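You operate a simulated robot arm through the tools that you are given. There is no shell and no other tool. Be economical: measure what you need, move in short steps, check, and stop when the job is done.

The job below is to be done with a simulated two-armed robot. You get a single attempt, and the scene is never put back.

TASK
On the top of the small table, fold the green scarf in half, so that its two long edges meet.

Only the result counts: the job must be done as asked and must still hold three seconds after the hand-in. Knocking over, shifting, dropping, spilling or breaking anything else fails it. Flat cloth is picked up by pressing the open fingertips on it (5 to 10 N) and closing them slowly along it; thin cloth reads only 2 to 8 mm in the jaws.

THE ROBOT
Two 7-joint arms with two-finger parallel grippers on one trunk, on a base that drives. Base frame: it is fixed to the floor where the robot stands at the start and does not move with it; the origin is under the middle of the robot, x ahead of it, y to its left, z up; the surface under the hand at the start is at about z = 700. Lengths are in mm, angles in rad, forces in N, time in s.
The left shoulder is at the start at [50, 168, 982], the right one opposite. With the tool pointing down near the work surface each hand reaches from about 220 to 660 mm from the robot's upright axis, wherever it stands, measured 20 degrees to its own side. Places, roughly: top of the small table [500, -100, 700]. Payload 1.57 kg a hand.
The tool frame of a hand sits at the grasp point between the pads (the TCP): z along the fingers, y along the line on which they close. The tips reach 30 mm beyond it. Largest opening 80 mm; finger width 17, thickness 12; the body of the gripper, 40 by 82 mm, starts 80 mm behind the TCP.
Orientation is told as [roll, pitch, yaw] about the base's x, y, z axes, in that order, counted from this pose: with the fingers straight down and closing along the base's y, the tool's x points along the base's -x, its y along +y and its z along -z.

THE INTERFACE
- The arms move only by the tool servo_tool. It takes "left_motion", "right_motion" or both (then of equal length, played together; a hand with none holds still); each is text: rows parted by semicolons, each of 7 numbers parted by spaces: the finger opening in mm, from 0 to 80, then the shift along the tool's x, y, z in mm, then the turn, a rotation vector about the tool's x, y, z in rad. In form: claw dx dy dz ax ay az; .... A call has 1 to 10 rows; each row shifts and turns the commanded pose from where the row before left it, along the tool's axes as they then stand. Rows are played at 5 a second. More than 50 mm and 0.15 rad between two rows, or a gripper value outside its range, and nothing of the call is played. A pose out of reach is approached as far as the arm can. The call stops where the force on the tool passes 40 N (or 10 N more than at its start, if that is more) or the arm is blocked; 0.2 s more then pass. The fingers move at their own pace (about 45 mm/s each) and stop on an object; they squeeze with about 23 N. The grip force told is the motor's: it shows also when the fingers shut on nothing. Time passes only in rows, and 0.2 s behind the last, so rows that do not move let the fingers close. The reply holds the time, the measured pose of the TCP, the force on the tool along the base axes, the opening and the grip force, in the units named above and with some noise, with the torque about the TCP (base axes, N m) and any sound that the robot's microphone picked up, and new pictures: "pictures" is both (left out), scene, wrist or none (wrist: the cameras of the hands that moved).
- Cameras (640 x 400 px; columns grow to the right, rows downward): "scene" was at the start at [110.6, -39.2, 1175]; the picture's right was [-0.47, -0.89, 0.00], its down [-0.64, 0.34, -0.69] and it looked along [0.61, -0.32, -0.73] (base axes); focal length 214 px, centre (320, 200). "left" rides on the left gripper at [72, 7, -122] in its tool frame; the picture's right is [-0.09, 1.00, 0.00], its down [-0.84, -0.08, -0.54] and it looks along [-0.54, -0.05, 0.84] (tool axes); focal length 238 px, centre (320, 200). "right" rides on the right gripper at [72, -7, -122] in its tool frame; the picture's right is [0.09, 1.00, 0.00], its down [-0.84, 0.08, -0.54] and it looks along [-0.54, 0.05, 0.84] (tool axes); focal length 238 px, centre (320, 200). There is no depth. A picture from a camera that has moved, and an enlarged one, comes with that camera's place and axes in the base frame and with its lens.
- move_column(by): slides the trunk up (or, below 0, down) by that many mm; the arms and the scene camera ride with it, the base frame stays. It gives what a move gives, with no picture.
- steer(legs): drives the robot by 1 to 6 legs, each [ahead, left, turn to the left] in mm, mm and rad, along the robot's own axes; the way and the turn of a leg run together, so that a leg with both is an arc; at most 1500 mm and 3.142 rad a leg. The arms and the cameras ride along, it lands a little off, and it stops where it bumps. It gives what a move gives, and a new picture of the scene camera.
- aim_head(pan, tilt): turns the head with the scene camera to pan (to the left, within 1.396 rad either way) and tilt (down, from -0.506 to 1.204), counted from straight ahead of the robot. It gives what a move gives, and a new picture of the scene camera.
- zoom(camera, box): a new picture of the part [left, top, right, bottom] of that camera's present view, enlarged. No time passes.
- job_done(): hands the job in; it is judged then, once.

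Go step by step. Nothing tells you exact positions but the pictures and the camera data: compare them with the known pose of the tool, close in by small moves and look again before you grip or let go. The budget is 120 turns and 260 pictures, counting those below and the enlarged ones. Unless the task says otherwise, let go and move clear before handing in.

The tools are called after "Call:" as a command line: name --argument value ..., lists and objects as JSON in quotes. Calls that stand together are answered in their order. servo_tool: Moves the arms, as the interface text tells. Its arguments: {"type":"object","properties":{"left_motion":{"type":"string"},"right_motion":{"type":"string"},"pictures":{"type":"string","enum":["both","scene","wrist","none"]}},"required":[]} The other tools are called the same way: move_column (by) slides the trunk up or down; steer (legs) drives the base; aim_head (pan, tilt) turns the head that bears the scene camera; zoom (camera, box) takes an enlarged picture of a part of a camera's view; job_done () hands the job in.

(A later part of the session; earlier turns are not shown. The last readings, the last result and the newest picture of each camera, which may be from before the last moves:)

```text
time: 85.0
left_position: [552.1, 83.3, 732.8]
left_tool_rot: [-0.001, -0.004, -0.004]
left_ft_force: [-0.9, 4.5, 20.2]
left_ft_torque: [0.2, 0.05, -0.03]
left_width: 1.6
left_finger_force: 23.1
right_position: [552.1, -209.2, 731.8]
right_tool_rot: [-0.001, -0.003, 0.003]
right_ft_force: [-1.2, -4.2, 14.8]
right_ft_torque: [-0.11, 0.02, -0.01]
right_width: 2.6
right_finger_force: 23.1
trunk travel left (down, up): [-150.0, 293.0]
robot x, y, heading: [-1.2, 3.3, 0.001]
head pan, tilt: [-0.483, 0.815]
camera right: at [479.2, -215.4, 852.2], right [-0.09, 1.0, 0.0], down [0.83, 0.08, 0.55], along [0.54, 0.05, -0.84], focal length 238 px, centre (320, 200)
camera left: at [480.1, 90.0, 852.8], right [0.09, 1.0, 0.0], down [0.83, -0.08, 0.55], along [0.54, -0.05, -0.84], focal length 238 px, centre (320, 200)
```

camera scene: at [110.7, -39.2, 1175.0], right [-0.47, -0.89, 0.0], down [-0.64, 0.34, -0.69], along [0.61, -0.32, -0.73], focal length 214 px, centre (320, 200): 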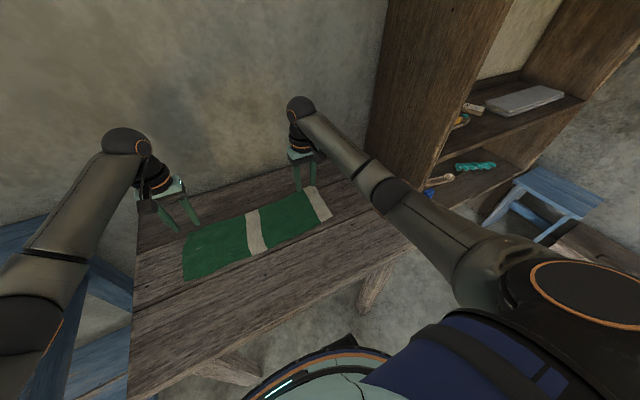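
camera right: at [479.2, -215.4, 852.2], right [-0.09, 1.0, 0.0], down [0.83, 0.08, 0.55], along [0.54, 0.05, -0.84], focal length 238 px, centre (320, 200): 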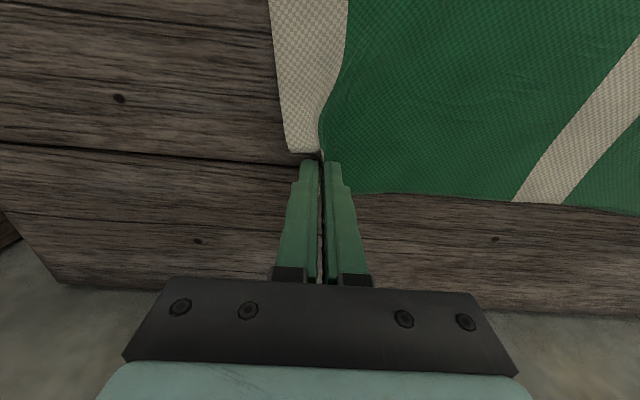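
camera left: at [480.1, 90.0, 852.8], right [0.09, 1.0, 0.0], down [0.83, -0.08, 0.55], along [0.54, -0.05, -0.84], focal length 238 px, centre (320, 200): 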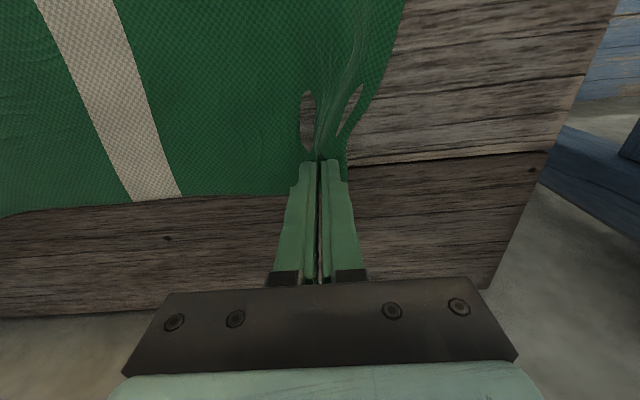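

Very clean this time: both grip (1.6 and 2.6 mm) and the span stays flat. Lift straight up, then add slight outward tension.

Call:
servo_tool --left_motion "0 0 0 -5 0 0 0;0 0 1 -8 0 0 0;0 1 1 -10 0 0 0;0 3 1 -10 0 0 0;0 0 0 0 0 0 0" --right_motion "0 0 0 -5 0 0 0;0 0 -1 -8 0 0 0;0 1 -1 -10 0 0 0;0 3 -1 -10 0 0 0;0 0 0 0 0 0 0" --pictures "wrist"

Call:
zoom --camera "scene" --box '[160, 170, 360, 290]'

```text
time: 86.2
left_position: [548.0, 85.9, 760.3]
left_tool_rot: [0.001, -0.001, -0.002]
left_ft_force: [-0.5, -0.1, 0.4]
left_ft_torque: [-0.01, 0.03, 0.0]
left_width: 1.9
left_finger_force: 23.0
right_position: [549.3, -211.5, 762.5]
right_tool_rot: [0.001, 0.001, 0.003]
right_ft_force: [0.0, 0.6, -0.1]
right_ft_torque: [0.0, 0.0, 0.0]
right_width: 2.7
right_finger_force: 23.2
trunk travel left (down, up): [-150.0, 293.0]
robot x, y, heading: [-1.2, -0.5, -0.003]
head pan, tilt: [-0.483, 0.815]
camera right: at [476.6, -218.3, 883.3], right [-0.1, 1.0, 0.0], down [0.84, 0.08, 0.54], along [0.54, 0.05, -0.84], focal length 238 px, centre (320, 200)
camera left: at [477.4, 93.2, 883.1], right [0.1, 1.0, 0.0], down [0.84, -0.08, 0.54], along [0.54, -0.05, -0.84], focal length 238 px, centre (320, 200)
```

right: 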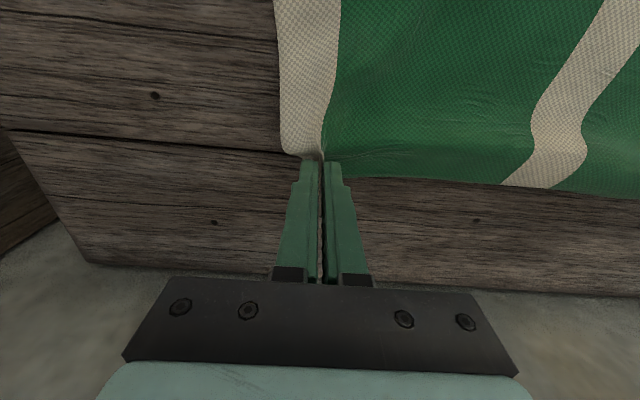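
left: 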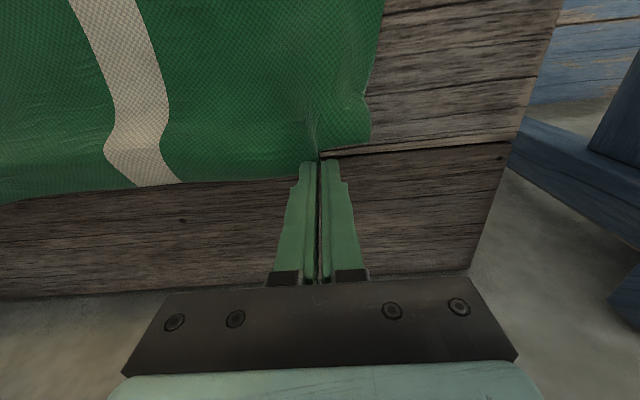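

```text
3.20 times, centred on (260, 230) of scene
camera zoom: at [110.6, -39.2, 1175.0], right [-0.47, -0.89, 0.0], down [-0.64, 0.34, -0.69], along [0.61, -0.32, -0.73], focal length 686 px, centre (512, 104)
```

zoom: 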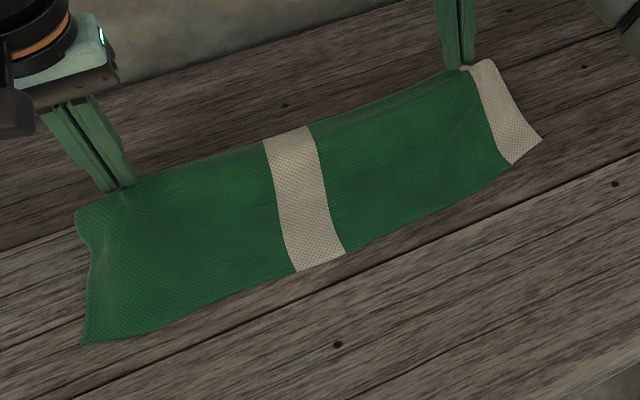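

Beautiful pick-up. Adding a few mm outward tension and raising a bit.

Call:
servo_tool --left_motion "0 2 1 -5 0 0 0;0 2 1 -5 0 0 0;0 2 1 -5 0 0 0;0 0 0 0 0 0 0" --right_motion "0 2 -1 -5 0 0 0;0 2 -1 -5 0 0 0;0 2 -1 -5 0 0 0;0 0 0 0 0 0 0" --pictures "none"

Call:
zoom --camera "scene" --box '[160, 170, 360, 290]'

```text
time: 87.2
left_position: [543.9, 87.3, 776.2]
left_tool_rot: [0.0, 0.001, -0.004]
left_ft_force: [-0.8, -1.2, -0.1]
left_ft_torque: [-0.01, 0.01, 0.01]
left_width: 1.8
left_finger_force: 23.1
right_position: [543.9, -216.3, 776.5]
right_tool_rot: [-0.001, -0.002, 0.004]
right_ft_force: [-0.1, 1.3, -0.1]
right_ft_torque: [0.04, -0.02, -0.02]
right_width: 2.4
right_finger_force: 23.3
trunk travel left (down, up): [-150.0, 293.0]
robot x, y, heading: [1.3, 2.3, -0.002]
head pan, tilt: [-0.483, 0.815]
```

```text
3.20 times, centred on (260, 230) of scene
camera zoom: at [110.6, -39.2, 1175.0], right [-0.47, -0.89, 0.0], down [-0.64, 0.34, -0.69], along [0.61, -0.32, -0.73], focal length 686 px, centre (512, 104)
```

zoom: 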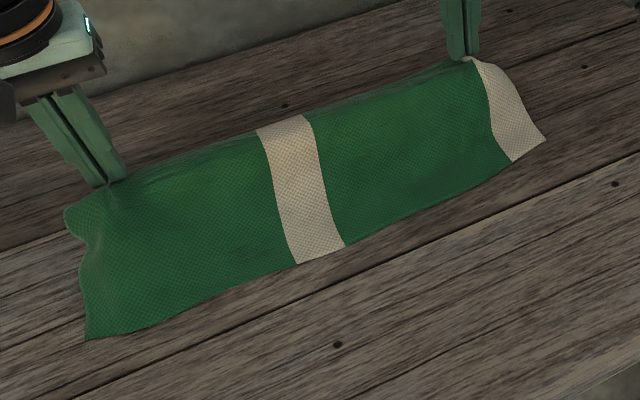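

Taut with about 1.2 N. Now the arc: first four steps with tilt.

Call:
servo_tool --left_motion "0 12 0 -9.9 0 -0.1 0;0 17.2 0 -9.3 0 -0.1 0;0 17.7 0 -2.9 0 -0.1 0;0 0 0 0 0 0 0;0 21 0 0.9 0 -0.1 0;0 0 0 0 0 0 0" --right_motion "0 12 0 -9.9 0 -0.1 0;0 17.2 0 -9.3 0 -0.1 0;0 17.7 0 -2.9 0 -0.1 0;0 0 0 0 0 0 0;0 21 0 0.9 0 -0.1 0;0 0 0 0 0 0 0" --pictures "wrist"

Call:
zoom --camera "scene" --box '[160, 170, 360, 290]'

```text
time: 88.6
left_position: [474.4, 89.5, 786.2]
left_tool_rot: [-0.001, -0.402, -0.002]
left_ft_force: [1.5, -1.0, 0.5]
left_ft_torque: [-0.04, 0.02, -0.01]
left_width: 1.8
left_finger_force: 22.9
right_position: [474.3, -216.6, 786.0]
right_tool_rot: [0.002, -0.401, 0.001]
right_ft_force: [-0.5, 1.6, 0.4]
right_ft_torque: [0.04, 0.02, -0.05]
right_width: 2.6
right_finger_force: 22.8
trunk travel left (down, up): [-150.0, 293.0]
robot x, y, heading: [-1.3, 0.3, -0.0]
head pan, tilt: [-0.483, 0.815]
camera right: at [360.2, -221.4, 870.1], right [-0.09, 1.0, -0.03], down [0.56, 0.08, 0.83], along [0.83, 0.05, -0.56], focal length 238 px, centre (320, 200)
camera left: at [361.4, 96.0, 870.1], right [0.09, 1.0, 0.04], down [0.56, -0.08, 0.83], along [0.82, -0.05, -0.56], focal length 238 px, centre (320, 200)
```

right: 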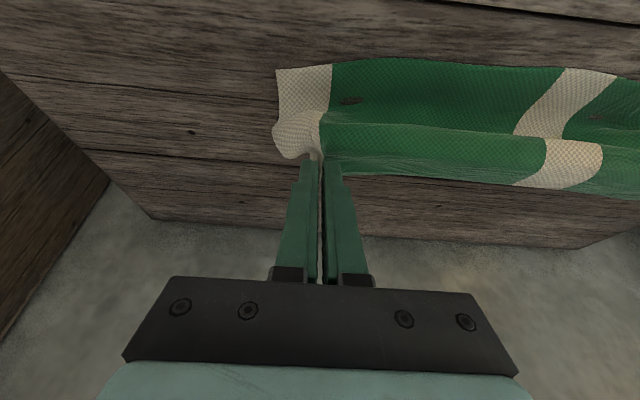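
left: 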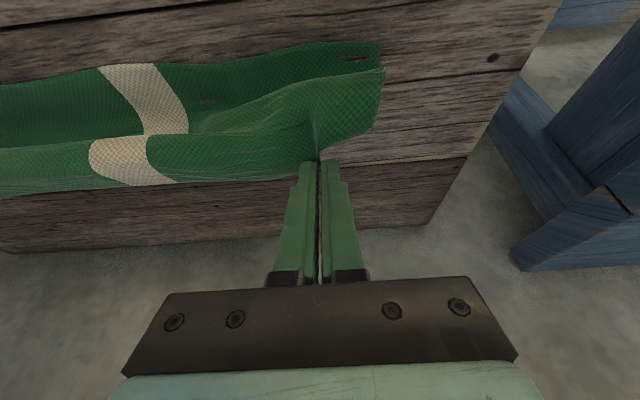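

```text
3.20 times, centred on (260, 230) of scene
camera zoom: at [110.5, -39.2, 1175.0], right [-0.47, -0.89, 0.0], down [-0.64, 0.34, -0.69], along [0.61, -0.32, -0.73], focal length 686 px, centre (512, 104)
```

zoom: 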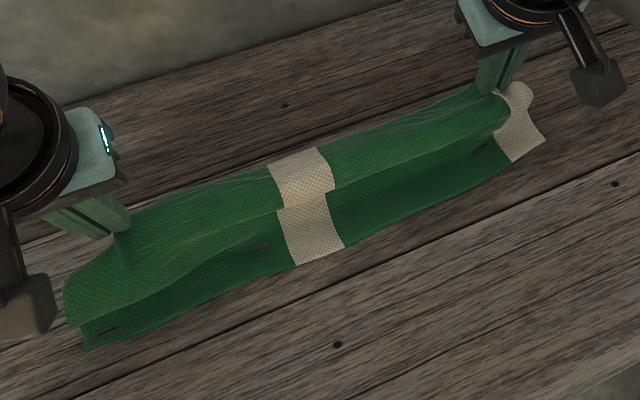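

The free edge is now leading over toward the near edge exactly as wanted. Continuing the arc.

Call:
servo_tool --left_motion "0 22.4 0 5 0 -0.1 0;0 0 0 0 0 0 0;0 21.1 0 8.4 0 -0.1 0;0 0 0 0 0 0 0" --right_motion "0 22.4 0 5 0 -0.1 0;0 0 0 0 0 0 0;0 21.1 0 8.4 0 -0.1 0;0 0 0 0 0 0 0" --pictures "wrist"

Call:
zoom --camera "scene" --box '[160, 170, 360, 290]'

```text
time: 89.8
left_position: [450.2, 64.1, 788.1]
left_tool_rot: [0.005, -0.672, -0.032]
left_ft_force: [0.4, -0.6, -0.3]
left_ft_torque: [0.01, 0.0, 0.02]
left_width: 1.8
left_finger_force: 22.8
right_position: [436.6, -230.9, 755.5]
right_tool_rot: [0.022, -0.61, -0.018]
right_ft_force: [0.5, -0.2, -0.2]
right_ft_torque: [-0.01, 0.03, 0.02]
right_width: 2.6
right_finger_force: 22.3
trunk travel left (down, up): [-150.0, 293.0]
robot x, y, heading: [-1.5, -3.2, -0.008]
head pan, tilt: [-0.483, 0.815]
stopped in row 4 (left hand): the arm was blocked; the commanded pose is now the measured one
camera right: at [306.3, -236.5, 813.1], right [-0.07, 1.0, -0.04], down [0.38, 0.06, 0.92], along [0.92, 0.05, -0.38], focal length 238 px, centre (320, 200)
camera left: at [318.4, 74.3, 838.4], right [0.1, 0.99, 0.06], down [0.31, -0.09, 0.95], along [0.94, -0.08, -0.32], focal length 238 px, centre (320, 200)
```

right: 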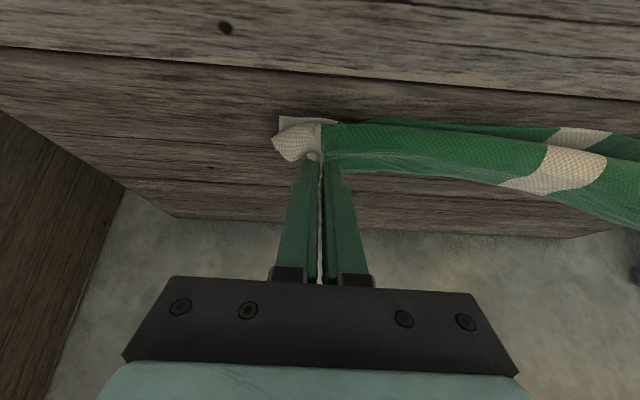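
left: 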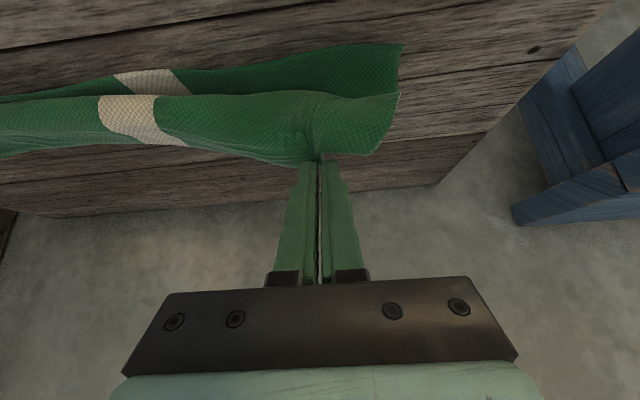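

```text
3.20 times, centred on (260, 230) of scene
camera zoom: at [102.8, -58.2, 1174.8], right [-0.47, -0.88, -0.02], down [-0.63, 0.36, -0.69], along [0.61, -0.31, -0.73], focal length 686 px, centre (512, 104)
```

zoom: 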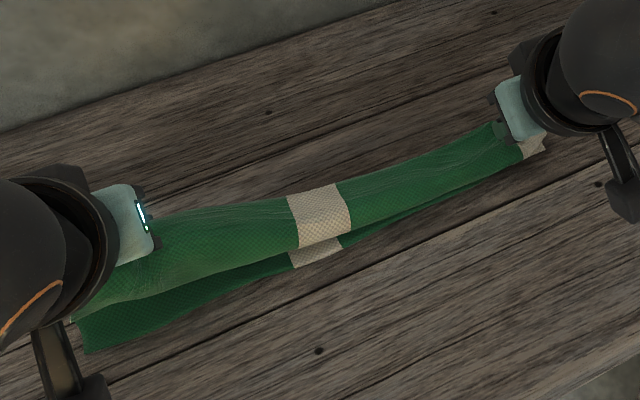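

The left arm was blocked (tilted too close to the body) and pushed off its path, but both grips still hold. I'll reduce the left tilt and look at the whole scene.

Call:
servo_tool --left_motion "0 -5 3 0 0 0.1 0;0 -5 3 0 0 0.1 0;0 0 0 0 0 0.05 0;0 0 0 0 0 0 0" --right_motion "0 0 0 0 0 0 0;0 0 0 0 0 0.05 0;0 0 0 0 0 0.05 0;0 0 0 0 0 0 0" --pictures "both"

```text
time: 90.8
left_position: [460.1, 82.7, 780.4]
left_tool_rot: [-0.012, -0.398, -0.019]
left_ft_force: [0.3, -1.9, 0.3]
left_ft_torque: [-0.02, 0.02, 0.01]
left_width: 2.0
left_finger_force: 23.1
right_position: [441.6, -218.9, 756.9]
right_tool_rot: [0.0, -0.501, -0.002]
right_ft_force: [-0.2, 1.5, 0.2]
right_ft_torque: [0.03, 0.03, -0.02]
right_width: 2.8
right_finger_force: 23.5
trunk travel left (down, up): [-150.0, 293.0]
robot x, y, heading: [2.1, -0.1, -0.01]
head pan, tilt: [-0.483, 0.815]
camera scene: at [111.5, -41.0, 1174.5], right [-0.47, -0.88, 0.0], down [-0.64, 0.34, -0.69], along [0.61, -0.32, -0.73], focal length 214 px, centre (320, 200)
camera right: at [319.0, -225.1, 826.9], right [-0.08, 1.0, -0.04], down [0.47, 0.08, 0.88], along [0.88, 0.05, -0.48], focal length 238 px, centre (320, 200)
camera left: at [347.4, 94.1, 865.5], right [0.11, 0.99, 0.02], down [0.56, -0.08, 0.82], along [0.82, -0.08, -0.56], focal length 238 px, centre (320, 200)
```

scene: 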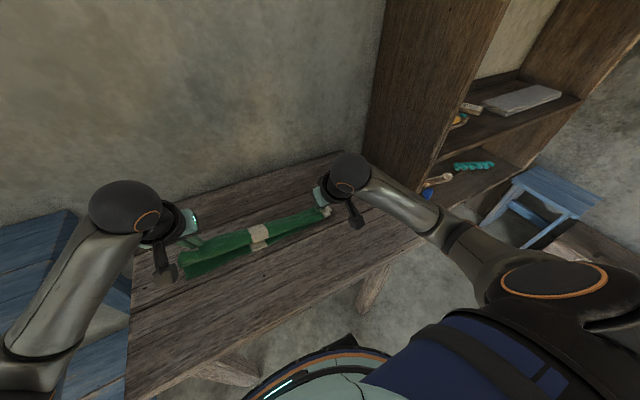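
right: 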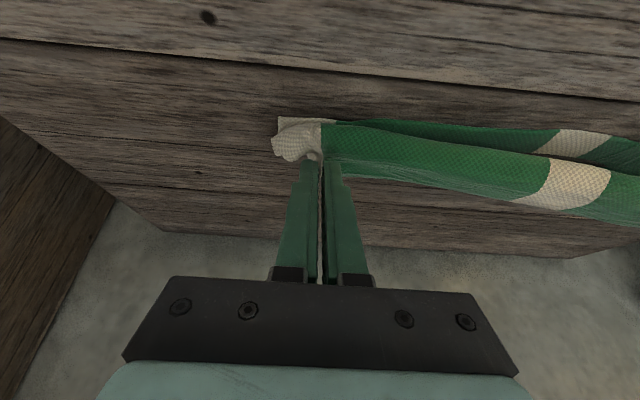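
left: 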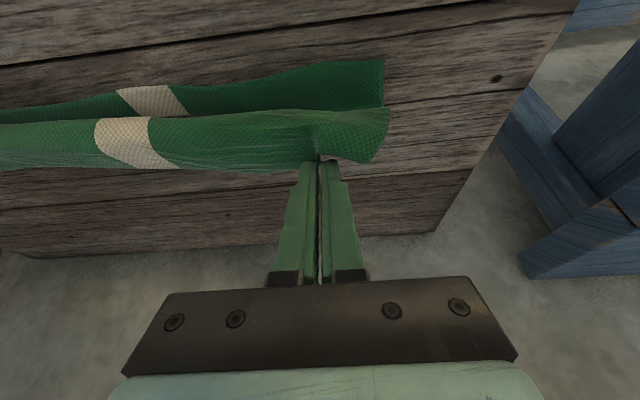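

Recovered. Near edge is at x≈429 (left) and ≈438 (right). I'll lower both toward it, reducing the left tilt as it goes.

Call:
servo_tool --left_motion "0 14.6 0 11.5 0 0.1 0;0 0 0 0 0 0 0;0 11.6 0 13.5 0 0.1 0;0 0 0 0 0 0 0;0 5 0 6 0 0 0;0 0 0 0 0 0 0" --right_motion "0 6.1 0 6.4 0 0 0;0 0 0 0 0 0 0;0 6.1 0 6.4 0 0 0;0 0 0 0 0 0 0;0 3 0 3.2 0 0 0;0 0 0 0 0 0 0" --pictures "wrist"

Call:
zoom --camera "scene" --box '[160, 170, 360, 290]'

```text
time: 92.2
left_position: [438.9, 83.7, 742.7]
left_tool_rot: [-0.011, -0.201, -0.021]
left_ft_force: [0.5, -0.9, 0.2]
left_ft_torque: [-0.03, 0.02, 0.0]
left_width: 2.1
left_finger_force: 22.8
right_position: [435.3, -219.7, 735.0]
right_tool_rot: [0.001, -0.505, -0.004]
right_ft_force: [0.7, 0.7, 5.9]
right_ft_torque: [0.0, -0.06, -0.01]
right_width: 2.4
right_finger_force: 23.4
trunk travel left (down, up): [-150.0, 293.0]
robot x, y, heading: [0.3, 1.3, -0.011]
head pan, tilt: [-0.483, 0.815]
camera right: at [313.0, -225.2, 806.3], right [-0.08, 1.0, -0.04], down [0.47, 0.08, 0.88], along [0.88, 0.05, -0.47], focal length 238 px, centre (320, 200)
camera left: at [345.9, 93.5, 847.8], right [0.11, 0.99, 0.01], down [0.71, -0.09, 0.7], along [0.69, -0.08, -0.72], focal length 238 px, centre (320, 200)
```

right: 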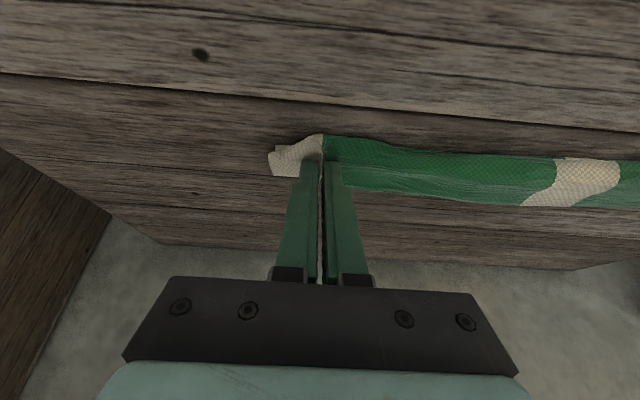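
left: 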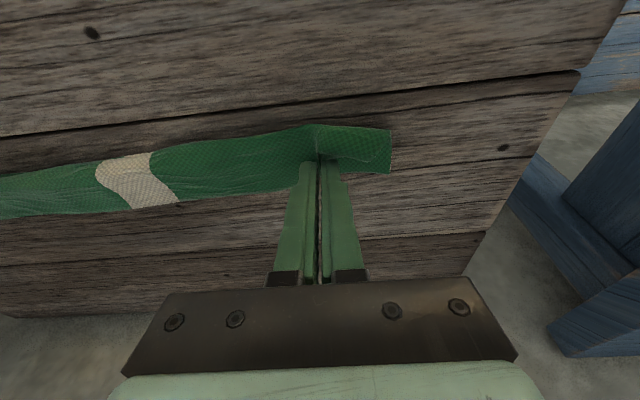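

```text
3.20 times, centred on (260, 230) of scene
camera zoom: at [111.0, -41.2, 1175.1], right [-0.47, -0.88, 0.0], down [-0.64, 0.34, -0.69], along [0.61, -0.32, -0.73], focal length 686 px, centre (512, 104)
```

zoom: 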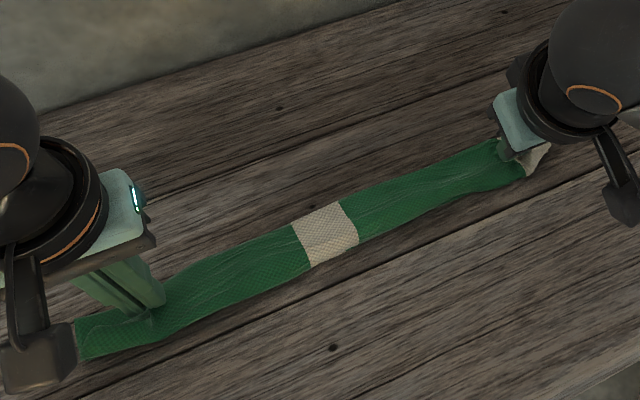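

The fold is nearly down. I'll lower the left to contact, then open both slowly while shifting outward, spreading the gathered ends back.

Call:
servo_tool --left_motion "0 0.8 0 4 0 0 0;0 0.6 0 3 0 0 0;0 0.4 0 2 0 0 0;0 0 0 0 0 0 0" --pictures "none"

```text
time: 93.2
left_position: [440.9, 81.7, 735.3]
left_tool_rot: [-0.011, -0.205, -0.021]
left_ft_force: [0.5, -1.1, 0.9]
left_ft_torque: [0.0, -0.01, 0.0]
left_width: 1.9
left_finger_force: 23.0
right_position: [435.6, -219.0, 734.5]
right_tool_rot: [0.004, -0.504, -0.004]
right_ft_force: [1.2, 2.1, 7.4]
right_ft_torque: [0.04, -0.08, 0.01]
right_width: 2.4
right_finger_force: 22.9
trunk travel left (down, up): [-150.0, 293.0]
robot x, y, heading: [4.0, -5.1, -0.008]
head pan, tilt: [-0.483, 0.815]
```

Call:
servo_tool --left_motion "0 0.4 0 2 0 0 0;0 0.3 0 1.5 0 0 0;0 0 0 0 0 0 0" --pictures "none"

```text
time: 94.0
left_position: [439.9, 81.3, 733.2]
left_tool_rot: [-0.012, -0.207, -0.022]
left_ft_force: [-1.5, 2.5, 15.5]
left_ft_torque: [0.15, 0.05, -0.04]
left_width: 1.9
left_finger_force: 22.2
right_position: [434.6, -221.6, 735.2]
right_tool_rot: [0.004, -0.505, -0.005]
right_ft_force: [0.9, 2.0, 6.3]
right_ft_torque: [0.09, -0.12, 0.01]
right_width: 2.5
right_finger_force: 23.1
trunk travel left (down, up): [-150.0, 293.0]
robot x, y, heading: [2.2, -0.9, -0.007]
head pan, tilt: [-0.483, 0.815]
```

Call:
servo_tool --left_motion "2 0 0 -0.4 0 0 0;5 0 1.5 0 0 0 0;8 0 1.5 0 0 0 0;12 0 2 0 0 0 0;16 0 2 0 0 0 0;20 0 2 0 0 0 0;24 0 2 0 0 0 0;28 0 2 0 0 0 0;32 0 2 0 0 0 0;36 0 2 0 0 0 0" --right_motion "2 0.2 0 0.3 0 0 0;5 0 -1.5 0 0 0 0;8 0 -1.5 0 0 0 0;12 0 -2 0 0 0 0;16 0 -2 0 0 0 0;20 0 -2 0 0 0 0;24 0 -2 0 0 0 0;28 0 -2 0 0 0 0;32 0 -2 0 0 0 0;36 0 -2 0 0 0 0" --pictures "wrist"

Call:
zoom --camera "scene" --box '[160, 170, 360, 290]'

```text
time: 96.2
left_position: [442.5, 83.3, 738.6]
left_tool_rot: [-0.013, -0.214, -0.04]
left_ft_force: [-0.8, 0.7, -0.1]
left_ft_torque: [-0.04, -0.01, 0.03]
left_width: 35.8
left_finger_force: 0.0
right_position: [437.2, -242.7, 733.4]
right_tool_rot: [0.016, -0.505, -0.013]
right_ft_force: [1.2, 5.2, 20.8]
right_ft_torque: [0.13, -0.19, 0.03]
right_width: 29.7
right_finger_force: 0.0
trunk travel left (down, up): [-150.0, 293.0]
robot x, y, heading: [2.0, -2.8, -0.014]
head pan, tilt: [-0.483, 0.815]
camera right: at [313.9, -249.3, 803.7], right [-0.08, 1.0, -0.03], down [0.47, 0.06, 0.88], along [0.88, 0.05, -0.47], focal length 238 px, centre (320, 200)
camera left: at [348.2, 96.2, 842.3], right [0.13, 0.99, 0.01], down [0.7, -0.1, 0.71], along [0.7, -0.09, -0.71], focal length 238 px, centre (320, 200)
```

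right: 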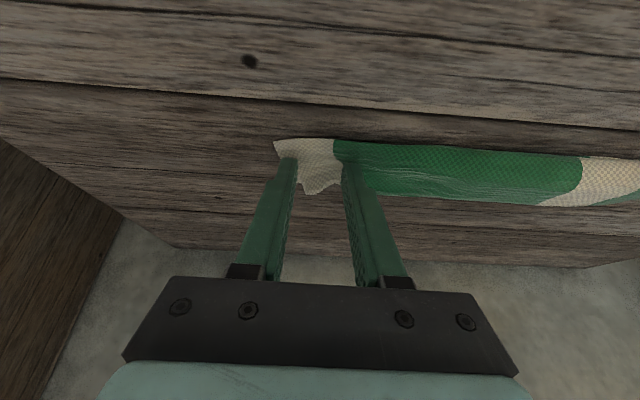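
left: 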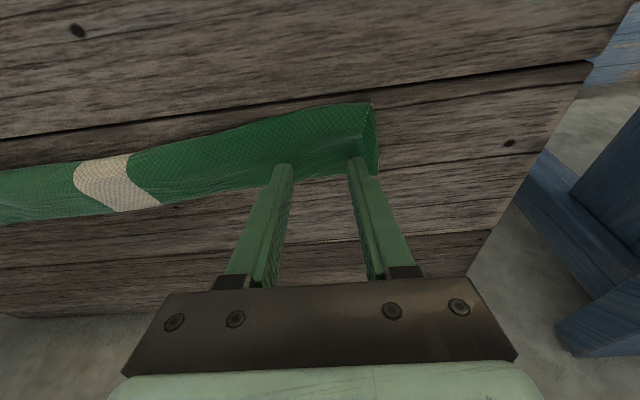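

```text
3.20 times, centred on (260, 230) of scene
camera zoom: at [112.3, -52.3, 1174.7], right [-0.47, -0.88, -0.01], down [-0.64, 0.35, -0.68], along [0.6, -0.32, -0.73], focal length 686 px, centre (512, 104)
```

zoom: 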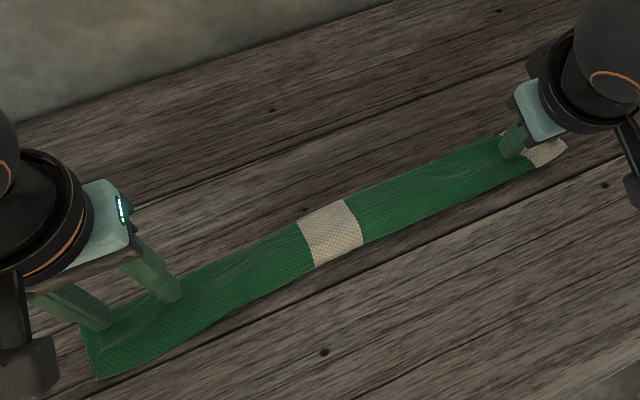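

Both are released. The left arm is close to its limit here, so I raise both hands clear, level them, and look at the fold.

Call:
servo_tool --left_motion "40 -2 0 -12 0 0 0;50 -5 0 -25 0 0.1 0;50 -8 0 -30 0 0.1 0;50 -10 0 -30 0 0 0;50 -20 0 0 0 0 0;50 0 0 0 0 0 0" --right_motion "36 0 0 -1 0 0 0;50 0 0 -15 0 0 0;50 0 0 -30 0 0.1 0;50 -5 0 -30 0 0.1 0;50 -10 0 -20 0 0.15 0;50 0 0 0 0 0.15 0"

Call:
zoom --camera "scene" --box '[160, 170, 360, 290]'

```text
time: 97.6
left_position: [474.4, 99.6, 829.9]
left_tool_rot: [-0.012, 0.0, -0.023]
left_ft_force: [-0.2, -0.7, -0.3]
left_ft_torque: [0.05, -0.02, 0.01]
left_width: 49.9
left_finger_force: 0.0
right_position: [410.0, -236.0, 826.1]
right_tool_rot: [-0.001, 0.002, -0.006]
right_ft_force: [-0.1, 0.2, 0.2]
right_ft_torque: [0.01, -0.02, 0.01]
right_width: 50.0
right_finger_force: 0.1
trunk travel left (down, up): [-150.0, 293.0]
robot x, y, heading: [-0.2, -1.0, -0.0]
head pan, tilt: [-0.483, 0.815]
camera scene: at [111.4, -41.3, 1174.9], right [-0.47, -0.88, 0.0], down [-0.64, 0.34, -0.69], along [0.6, -0.32, -0.73], focal length 214 px, centre (320, 200)
camera right: at [337.6, -242.4, 947.5], right [-0.09, 1.0, 0.0], down [0.84, 0.07, 0.54], along [0.54, 0.05, -0.84], focal length 238 px, centre (320, 200)
camera left: at [404.0, 109.5, 950.9], right [0.12, 0.99, -0.01], down [0.83, -0.09, 0.54], along [0.54, -0.07, -0.84], focal length 238 px, centre (320, 200)
```

scene: 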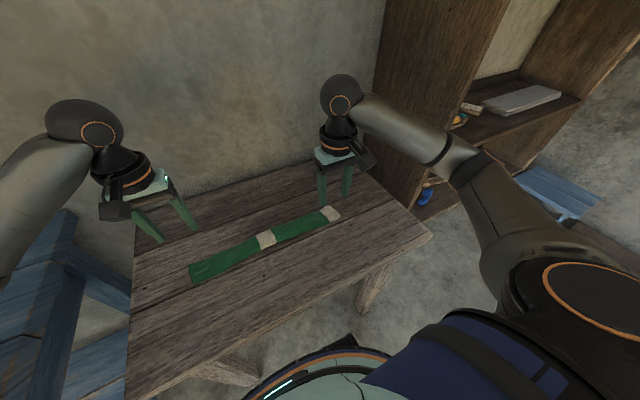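
right: 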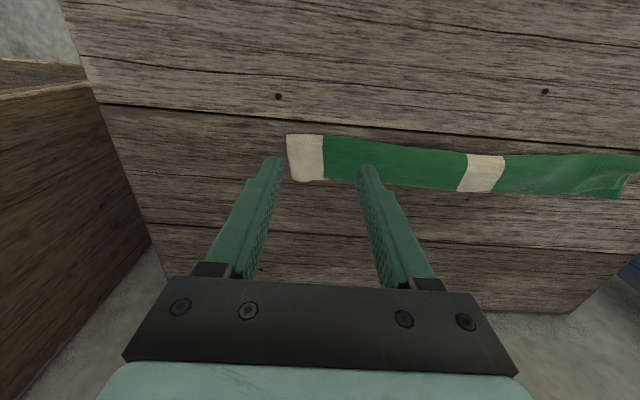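
left: 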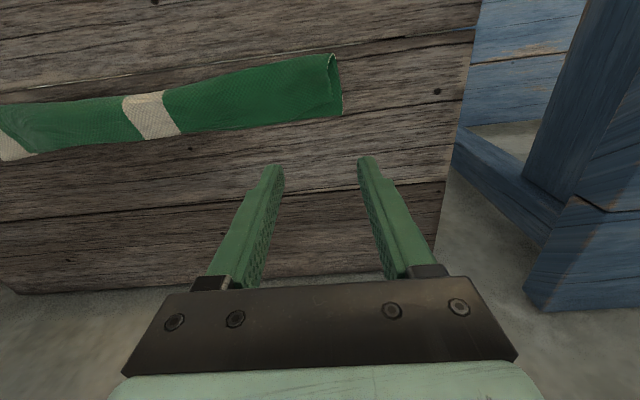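

```text
3.20 times, centred on (260, 230) of scene
camera zoom: at [111.4, -41.3, 1174.9], right [-0.47, -0.88, 0.0], down [-0.64, 0.34, -0.69], along [0.6, -0.32, -0.73], focal length 686 px, centre (512, 104)
```

zoom: 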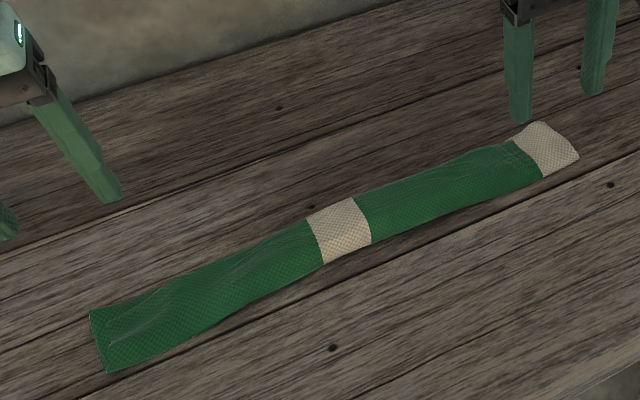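

That looks like a very good fold. Zooming in on the ends and the near edges to check that they meet.

Call:
zoom --camera "left" --box '[120, 20, 360, 170]'

Call:
zoom --camera "right" --box '[270, 100, 510, 250]'

Call:
zoom --camera "scene" --box '[180, 220, 276, 290]'

Call:
zoom --camera "scene" --box '[250, 195, 346, 260]'

```text
2.67 times, centred on (240, 95) of left
camera zoom: at [404.0, 109.5, 950.9], right [0.12, 0.99, -0.01], down [0.83, -0.09, 0.54], along [0.54, -0.07, -0.84], focal length 636 px, centre (533, 480)
```

zoom: 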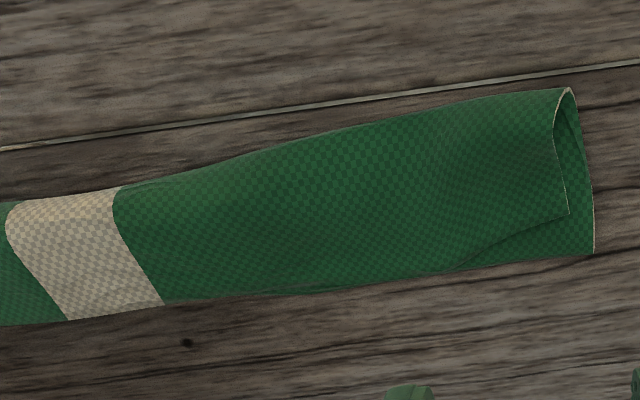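

```text
2.67 times, centred on (390, 175) of right
camera zoom: at [337.6, -242.4, 947.5], right [-0.09, 1.0, 0.0], down [0.84, 0.07, 0.54], along [0.54, 0.05, -0.84], focal length 636 px, centre (133, 267)
```

zoom: 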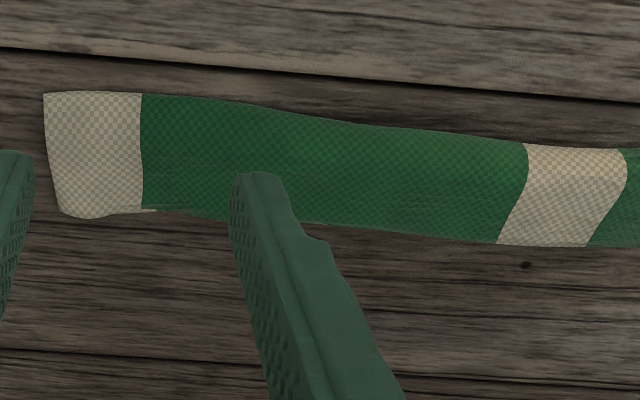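

```text
5.71 times, centred on (228, 255) of scene
camera zoom: at [111.4, -41.3, 1174.9], right [-0.47, -0.88, 0.0], down [-0.64, 0.34, -0.69], along [0.6, -0.32, -0.73], focal length 1226 px, centre (846, -114)
```

zoom: 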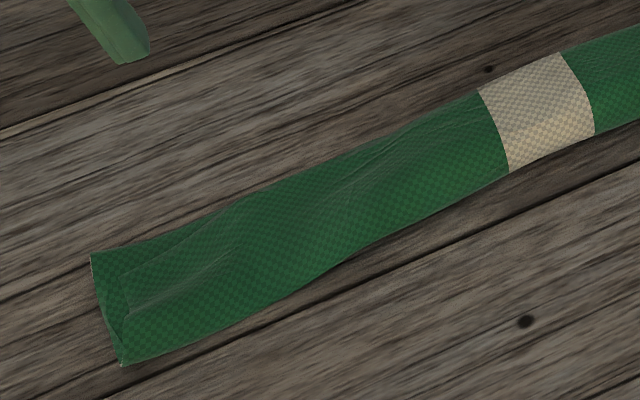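

```text
6.15 times, centred on (298, 228) of scene
camera zoom: at [111.4, -41.3, 1174.9], right [-0.47, -0.88, 0.0], down [-0.64, 0.34, -0.69], along [0.6, -0.32, -0.73], focal length 1320 px, centre (455, 31)
```

zoom: 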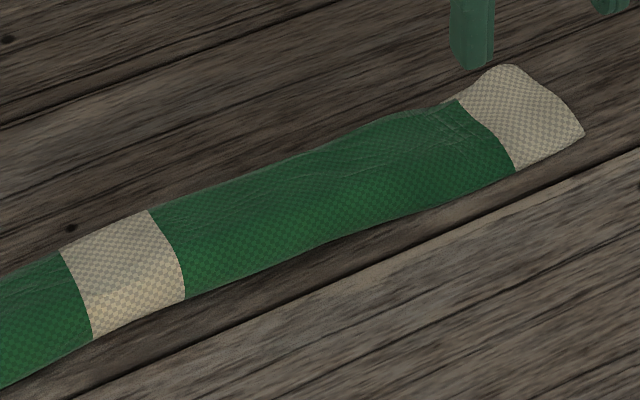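

Looking closely, the top layer's edge is turned back: the cloth lies in thirds (a loop at x≈415, the free edge on top near x≈455), so the long edges don't meet yet. I need to flip that top flap toward the robot. First I raise the hands and back the base off 60 mm, since the left arm was cramped.

Call:
servo_tool --left_motion "60 0 0 -20 0 0 0;60 0 0 -20 0 0 0" --right_motion "60 0 0 -20 0 0 0;60 0 0 -20 0 0 0" --pictures "none"

Call:
steer --legs '[[-60, 0, 0]]'

Call:
aim_head --pan -0.1 --tilt 0.95

```text
time: 98.2
left_position: [474.7, 101.3, 869.4]
left_tool_rot: [-0.011, 0.002, -0.022]
left_ft_force: [-0.4, 0.0, 0.0]
left_ft_torque: [0.03, -0.03, 0.01]
left_width: 59.8
left_finger_force: 0.0
right_position: [409.2, -237.1, 866.0]
right_tool_rot: [-0.002, -0.002, -0.003]
right_ft_force: [-0.8, 0.1, 0.4]
right_ft_torque: [-0.01, 0.0, 0.02]
right_width: 60.0
right_finger_force: 0.1
trunk travel left (down, up): [-150.0, 293.0]
robot x, y, heading: [-0.2, -2.1, -0.005]
head pan, tilt: [-0.483, 0.815]
```

```text
time: 99.2
left_position: [414.5, 100.2, 868.7]
left_tool_rot: [-0.012, 0.001, -0.025]
left_ft_force: [-1.2, 1.2, 0.1]
left_ft_torque: [0.0, 0.04, -0.02]
left_width: 60.0
left_finger_force: 0.0
right_position: [351.4, -237.0, 865.9]
right_tool_rot: [0.0, -0.001, -0.005]
right_ft_force: [0.9, 0.7, 0.7]
right_ft_torque: [0.03, -0.01, 0.02]
right_width: 59.9
right_finger_force: 0.0
trunk travel left (down, up): [-150.0, 293.0]
robot x, y, heading: [-57.2, -0.4, -0.007]
head pan, tilt: [-0.483, 0.815]
camera scene: at [51.6, -41.0, 1175.0], right [-0.47, -0.88, 0.0], down [-0.64, 0.34, -0.69], along [0.61, -0.32, -0.73], focal length 214 px, centre (320, 200)
```

scene: 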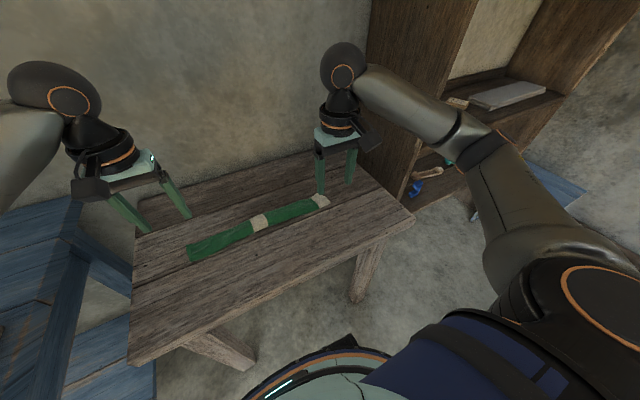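

```text
time: 100.0
left_position: [414.5, 101.0, 869.5]
left_tool_rot: [-0.013, -0.001, -0.021]
left_ft_force: [-0.6, -0.3, -0.7]
left_ft_torque: [0.0, 0.0, -0.02]
left_width: 60.3
left_finger_force: 0.0
right_position: [351.0, -235.9, 866.5]
right_tool_rot: [0.0, -0.002, -0.003]
right_ft_force: [0.5, -0.1, 0.1]
right_ft_torque: [-0.01, 0.02, -0.03]
right_width: 60.0
right_finger_force: 0.2
trunk travel left (down, up): [-150.0, 293.0]
robot x, y, heading: [-62.7, -1.0, -0.006]
head pan, tilt: [-0.099, 0.949]
camera scene: at [53.6, -11.1, 1164.7], right [-0.11, -0.99, 0.0], down [-0.81, 0.09, -0.58], along [0.58, -0.06, -0.81], focal length 214 px, centre (320, 200)
```

scene: 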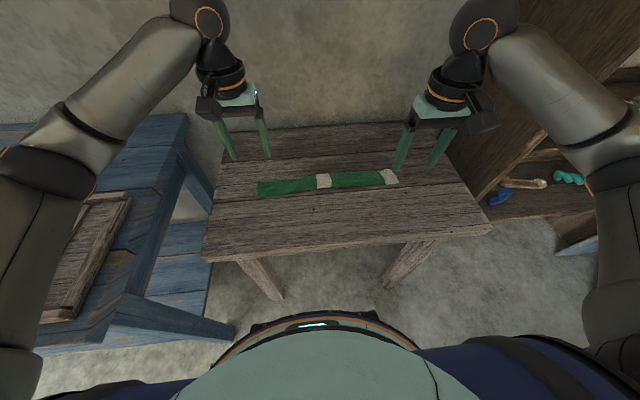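

Call:
zoom --camera "scene" --box '[248, 160, 328, 210]'

Call:
zoom --camera "scene" --box '[325, 155, 405, 205]'

```text
8.00 times, centred on (288, 185) of scene
camera zoom: at [53.6, -11.1, 1164.7], right [-0.11, -0.99, 0.0], down [-0.81, 0.09, -0.58], along [0.58, -0.06, -0.81], focal length 1716 px, centre (576, 320)
```

zoom: 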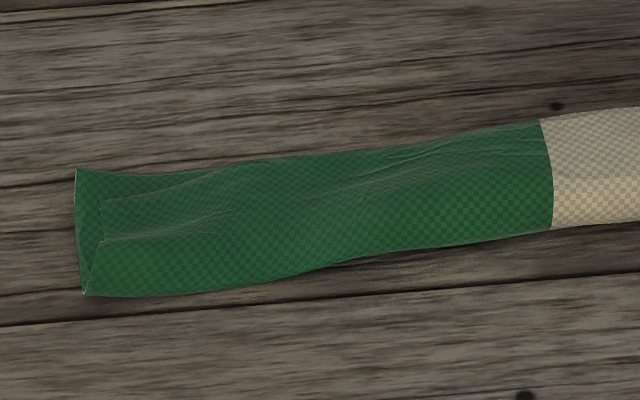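

```text
8.00 times, centred on (365, 180) of scene
camera zoom: at [53.6, -11.1, 1164.7], right [-0.11, -0.99, 0.0], down [-0.81, 0.09, -0.58], along [0.58, -0.06, -0.81], focal length 1716 px, centre (-40, 360)
```

zoom: 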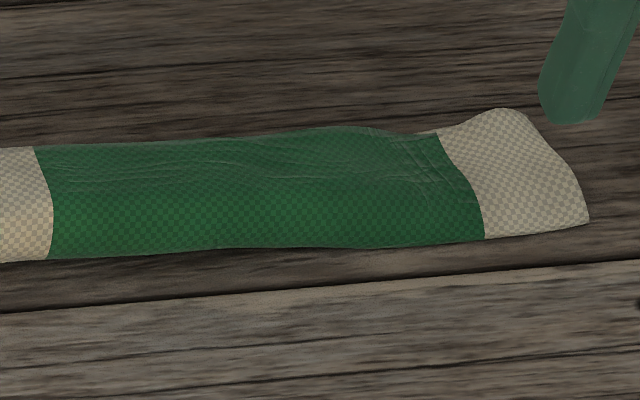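

Confirmed: the flap's free edge lies on top near the far side. I'll press on it with both open hands near its edge and drag it toward the robot to flip it over. First, hover.

Call:
servo_tool --left_motion "60 -10 -10 30 -0.013 0 -0.021;60 -10 -10 40 0 0 0;60 -9 -9 40 0 0 0;60 0 0 17 0 0 0;60 0 0 0 0 0 0" --right_motion "60 -33 4 30 0 0 0;60 -32 4 35 0 0 0;60 -32 3 35 0 0 0;60 0 0 24 0 0 0;60 0 0 0 0 0 0"

```text
time: 101.2
left_position: [444.3, 69.9, 742.7]
left_tool_rot: [0.0, 0.001, -0.001]
left_ft_force: [-0.6, 0.5, -0.4]
left_ft_torque: [0.0, 0.0, -0.03]
left_width: 60.0
left_finger_force: 0.1
right_position: [448.2, -226.3, 741.6]
right_tool_rot: [0.0, -0.002, -0.003]
right_ft_force: [-0.2, -0.1, 0.4]
right_ft_torque: [-0.02, -0.01, 0.0]
right_width: 60.1
right_finger_force: 0.0
trunk travel left (down, up): [-150.0, 293.0]
robot x, y, heading: [-55.2, 1.0, -0.007]
head pan, tilt: [-0.099, 0.949]
camera scene: at [53.6, -11.0, 1164.7], right [-0.11, -0.99, 0.0], down [-0.81, 0.09, -0.58], along [0.58, -0.06, -0.81], focal length 214 px, centre (320, 200)
camera right: at [375.0, -231.7, 862.5], right [-0.09, 1.0, 0.0], down [0.84, 0.07, 0.54], along [0.54, 0.05, -0.84], focal length 238 px, centre (320, 200)
camera left: at [373.2, 77.2, 863.3], right [0.09, 1.0, 0.0], down [0.84, -0.08, 0.54], along [0.54, -0.05, -0.84], focal length 238 px, centre (320, 200)
```

scene: 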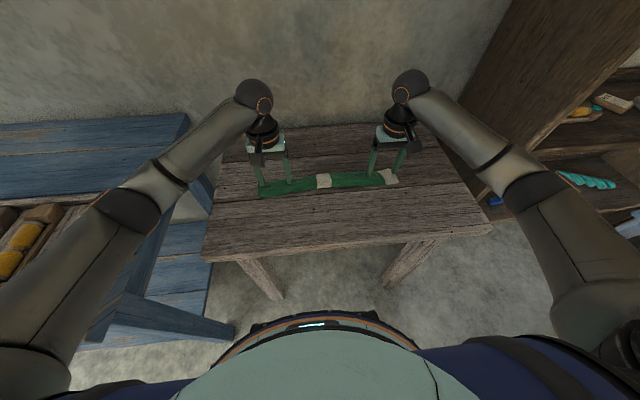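
right: 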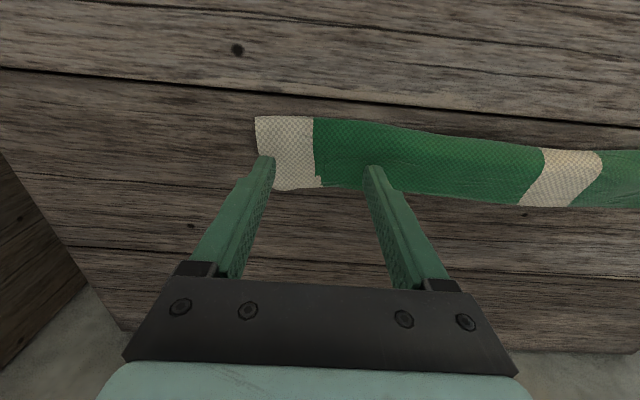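
left: 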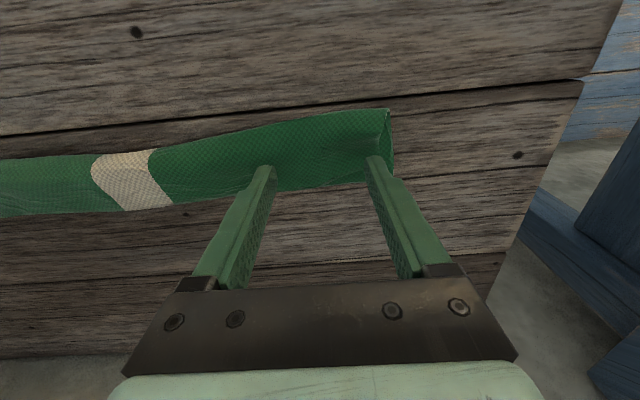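

Call:
servo_tool --left_motion "60 0 0 5 0 0 0;60 0 0 3 0 0 0;60 0 0 1.5 0 0 0;60 0 0 0 0 0 0" --right_motion "60 0 10 3 0 0 0;60 0 0 4 0 0 0;60 0 0 1.5 0 0 0;60 0 0 0 0 0 0" --pictures "none"

```text
time: 102.2
left_position: [444.0, 70.2, 734.2]
left_tool_rot: [-0.001, -0.001, -0.003]
left_ft_force: [-0.7, 0.9, 5.6]
left_ft_torque: [-0.01, -0.05, 0.03]
left_width: 60.0
left_finger_force: 0.3
right_position: [448.2, -215.2, 734.7]
right_tool_rot: [0.002, -0.002, -0.005]
right_ft_force: [-0.5, -0.2, 1.2]
right_ft_torque: [-0.03, -0.01, -0.03]
right_width: 59.9
right_finger_force: 0.1
trunk travel left (down, up): [-150.0, 293.0]
robot x, y, heading: [-59.2, -2.6, -0.01]
head pan, tilt: [-0.099, 0.949]
```

Call:
servo_tool --left_motion "60 0 0 0 0 0 0;60 5 0 0 0 0 0;60 5 0 0 0 0 0;60 5 0 0 0 0 0;60 5 0 0 0 0 0;60 5 0 0 0 0 0;60 5 0 0 0 0 0;60 0 0 0 0 0 0" --right_motion "60 0 0 1.2 0 0 0;60 5 0 0 0 0 0;60 5 0 0 0 0 0;60 5 0 0 0 0 0;60 5 0 0 0 0 0;60 5 0 0 0 0 0;60 5 0 0 0 0 0;60 0 0 0 0 0 0" --pictures "wrist"

Call:
zoom --camera "scene" --box '[240, 140, 410, 240]'

```text
time: 104.0
left_position: [414.3, 70.8, 732.2]
left_tool_rot: [-0.001, -0.001, -0.001]
left_ft_force: [2.5, -0.1, 10.3]
left_ft_torque: [0.05, -0.11, -0.02]
left_width: 60.1
left_finger_force: 0.1
right_position: [418.6, -215.6, 734.8]
right_tool_rot: [-0.001, -0.004, -0.003]
right_ft_force: [2.3, -0.3, 5.5]
right_ft_torque: [-0.01, -0.04, -0.01]
right_width: 59.8
right_finger_force: 0.0
trunk travel left (down, up): [-150.0, 293.0]
robot x, y, heading: [-59.6, 0.5, -0.007]
head pan, tilt: [-0.099, 0.949]
camera right: at [344.6, -221.3, 854.3], right [-0.09, 1.0, 0.0], down [0.84, 0.07, 0.54], along [0.54, 0.05, -0.84], focal length 238 px, centre (320, 200)
camera left: at [341.9, 77.8, 854.8], right [0.09, 1.0, 0.0], down [0.84, -0.08, 0.54], along [0.54, -0.05, -0.84], focal length 238 px, centre (320, 200)
```

right: 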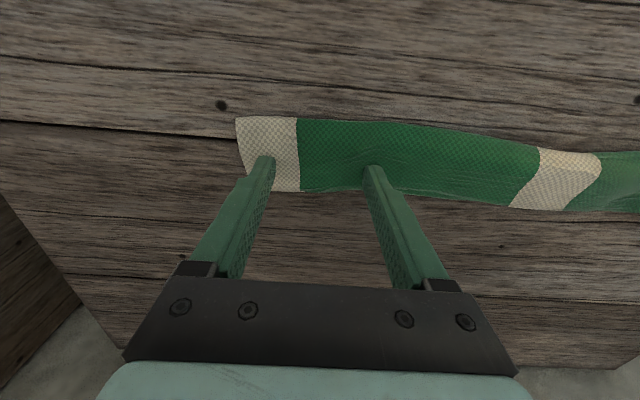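
left: 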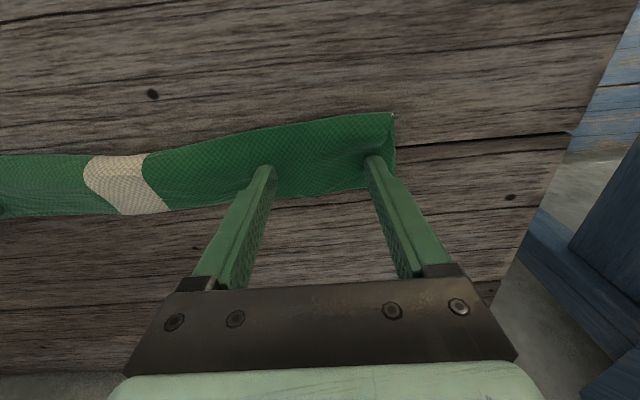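

```text
3.76 times, centred on (325, 190) of scene
camera zoom: at [52.8, -10.9, 1164.8], right [-0.11, -0.99, 0.0], down [-0.81, 0.09, -0.58], along [0.58, -0.06, -0.81], focal length 807 px, centre (301, 238)
```

zoom: 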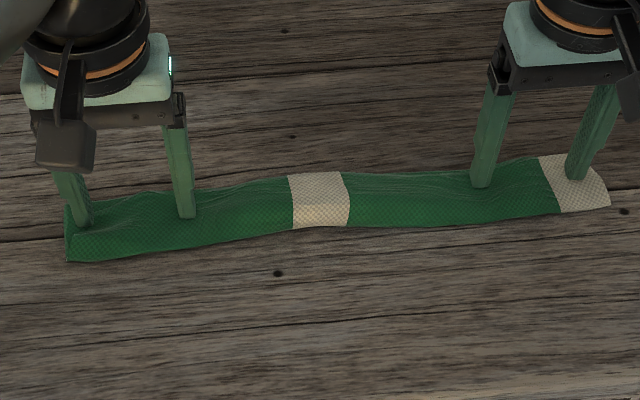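

The whole stack just slid, so dragging can't flip the flap. I'll instead pick up the flap's free edge, unfold it away from the robot to flat, and redo the fold with a grip that pinches the edge itself with yawed fingers, so the cloth leaves the fingers in the folding direction.

Call:
servo_tool --left_motion "38 0 0 -8 0 0 0;38 0 14 0 0 0 0;38 0 0 6 0 0 0;38 0 0 2 0 0 0;38 0 0 0 0 0 0" --right_motion "38 0 0 -8 0 0 0;38 -3 -23 0 0 0 0;38 0 0 6 0 0 0;38 0 0 2.5 0 0 0;38 0 0 0 0 0 0" --pictures "wrist"

```text
time: 105.2
left_position: [413.4, 84.4, 733.8]
left_tool_rot: [-0.002, -0.002, -0.002]
left_ft_force: [-0.3, 1.2, 5.5]
left_ft_torque: [0.04, -0.01, 0.0]
left_width: 37.9
left_finger_force: 0.0
right_position: [420.3, -238.9, 733.0]
right_tool_rot: [-0.001, -0.003, -0.004]
right_ft_force: [-0.9, -0.4, 6.1]
right_ft_torque: [0.01, 0.04, 0.01]
right_width: 38.0
right_finger_force: 0.0
trunk travel left (down, up): [-150.0, 293.0]
robot x, y, heading: [-58.4, -0.4, -0.01]
head pan, tilt: [-0.099, 0.949]
camera right: at [347.4, -244.4, 854.3], right [-0.09, 1.0, 0.0], down [0.83, 0.07, 0.55], along [0.54, 0.05, -0.84], focal length 238 px, centre (320, 200)
camera left: at [341.7, 91.9, 855.0], right [0.09, 1.0, 0.0], down [0.84, -0.08, 0.54], along [0.54, -0.05, -0.84], focal length 238 px, centre (320, 200)
```

right: 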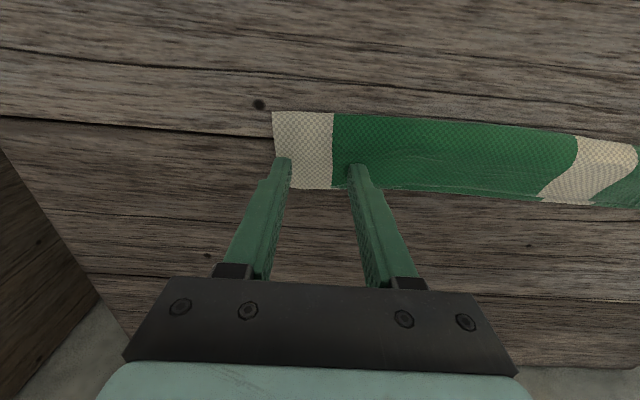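
left: 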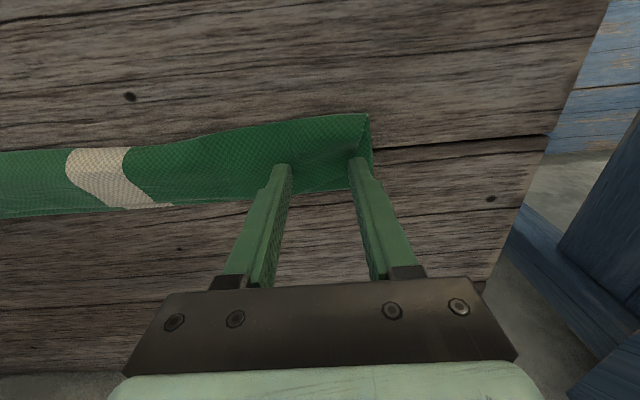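

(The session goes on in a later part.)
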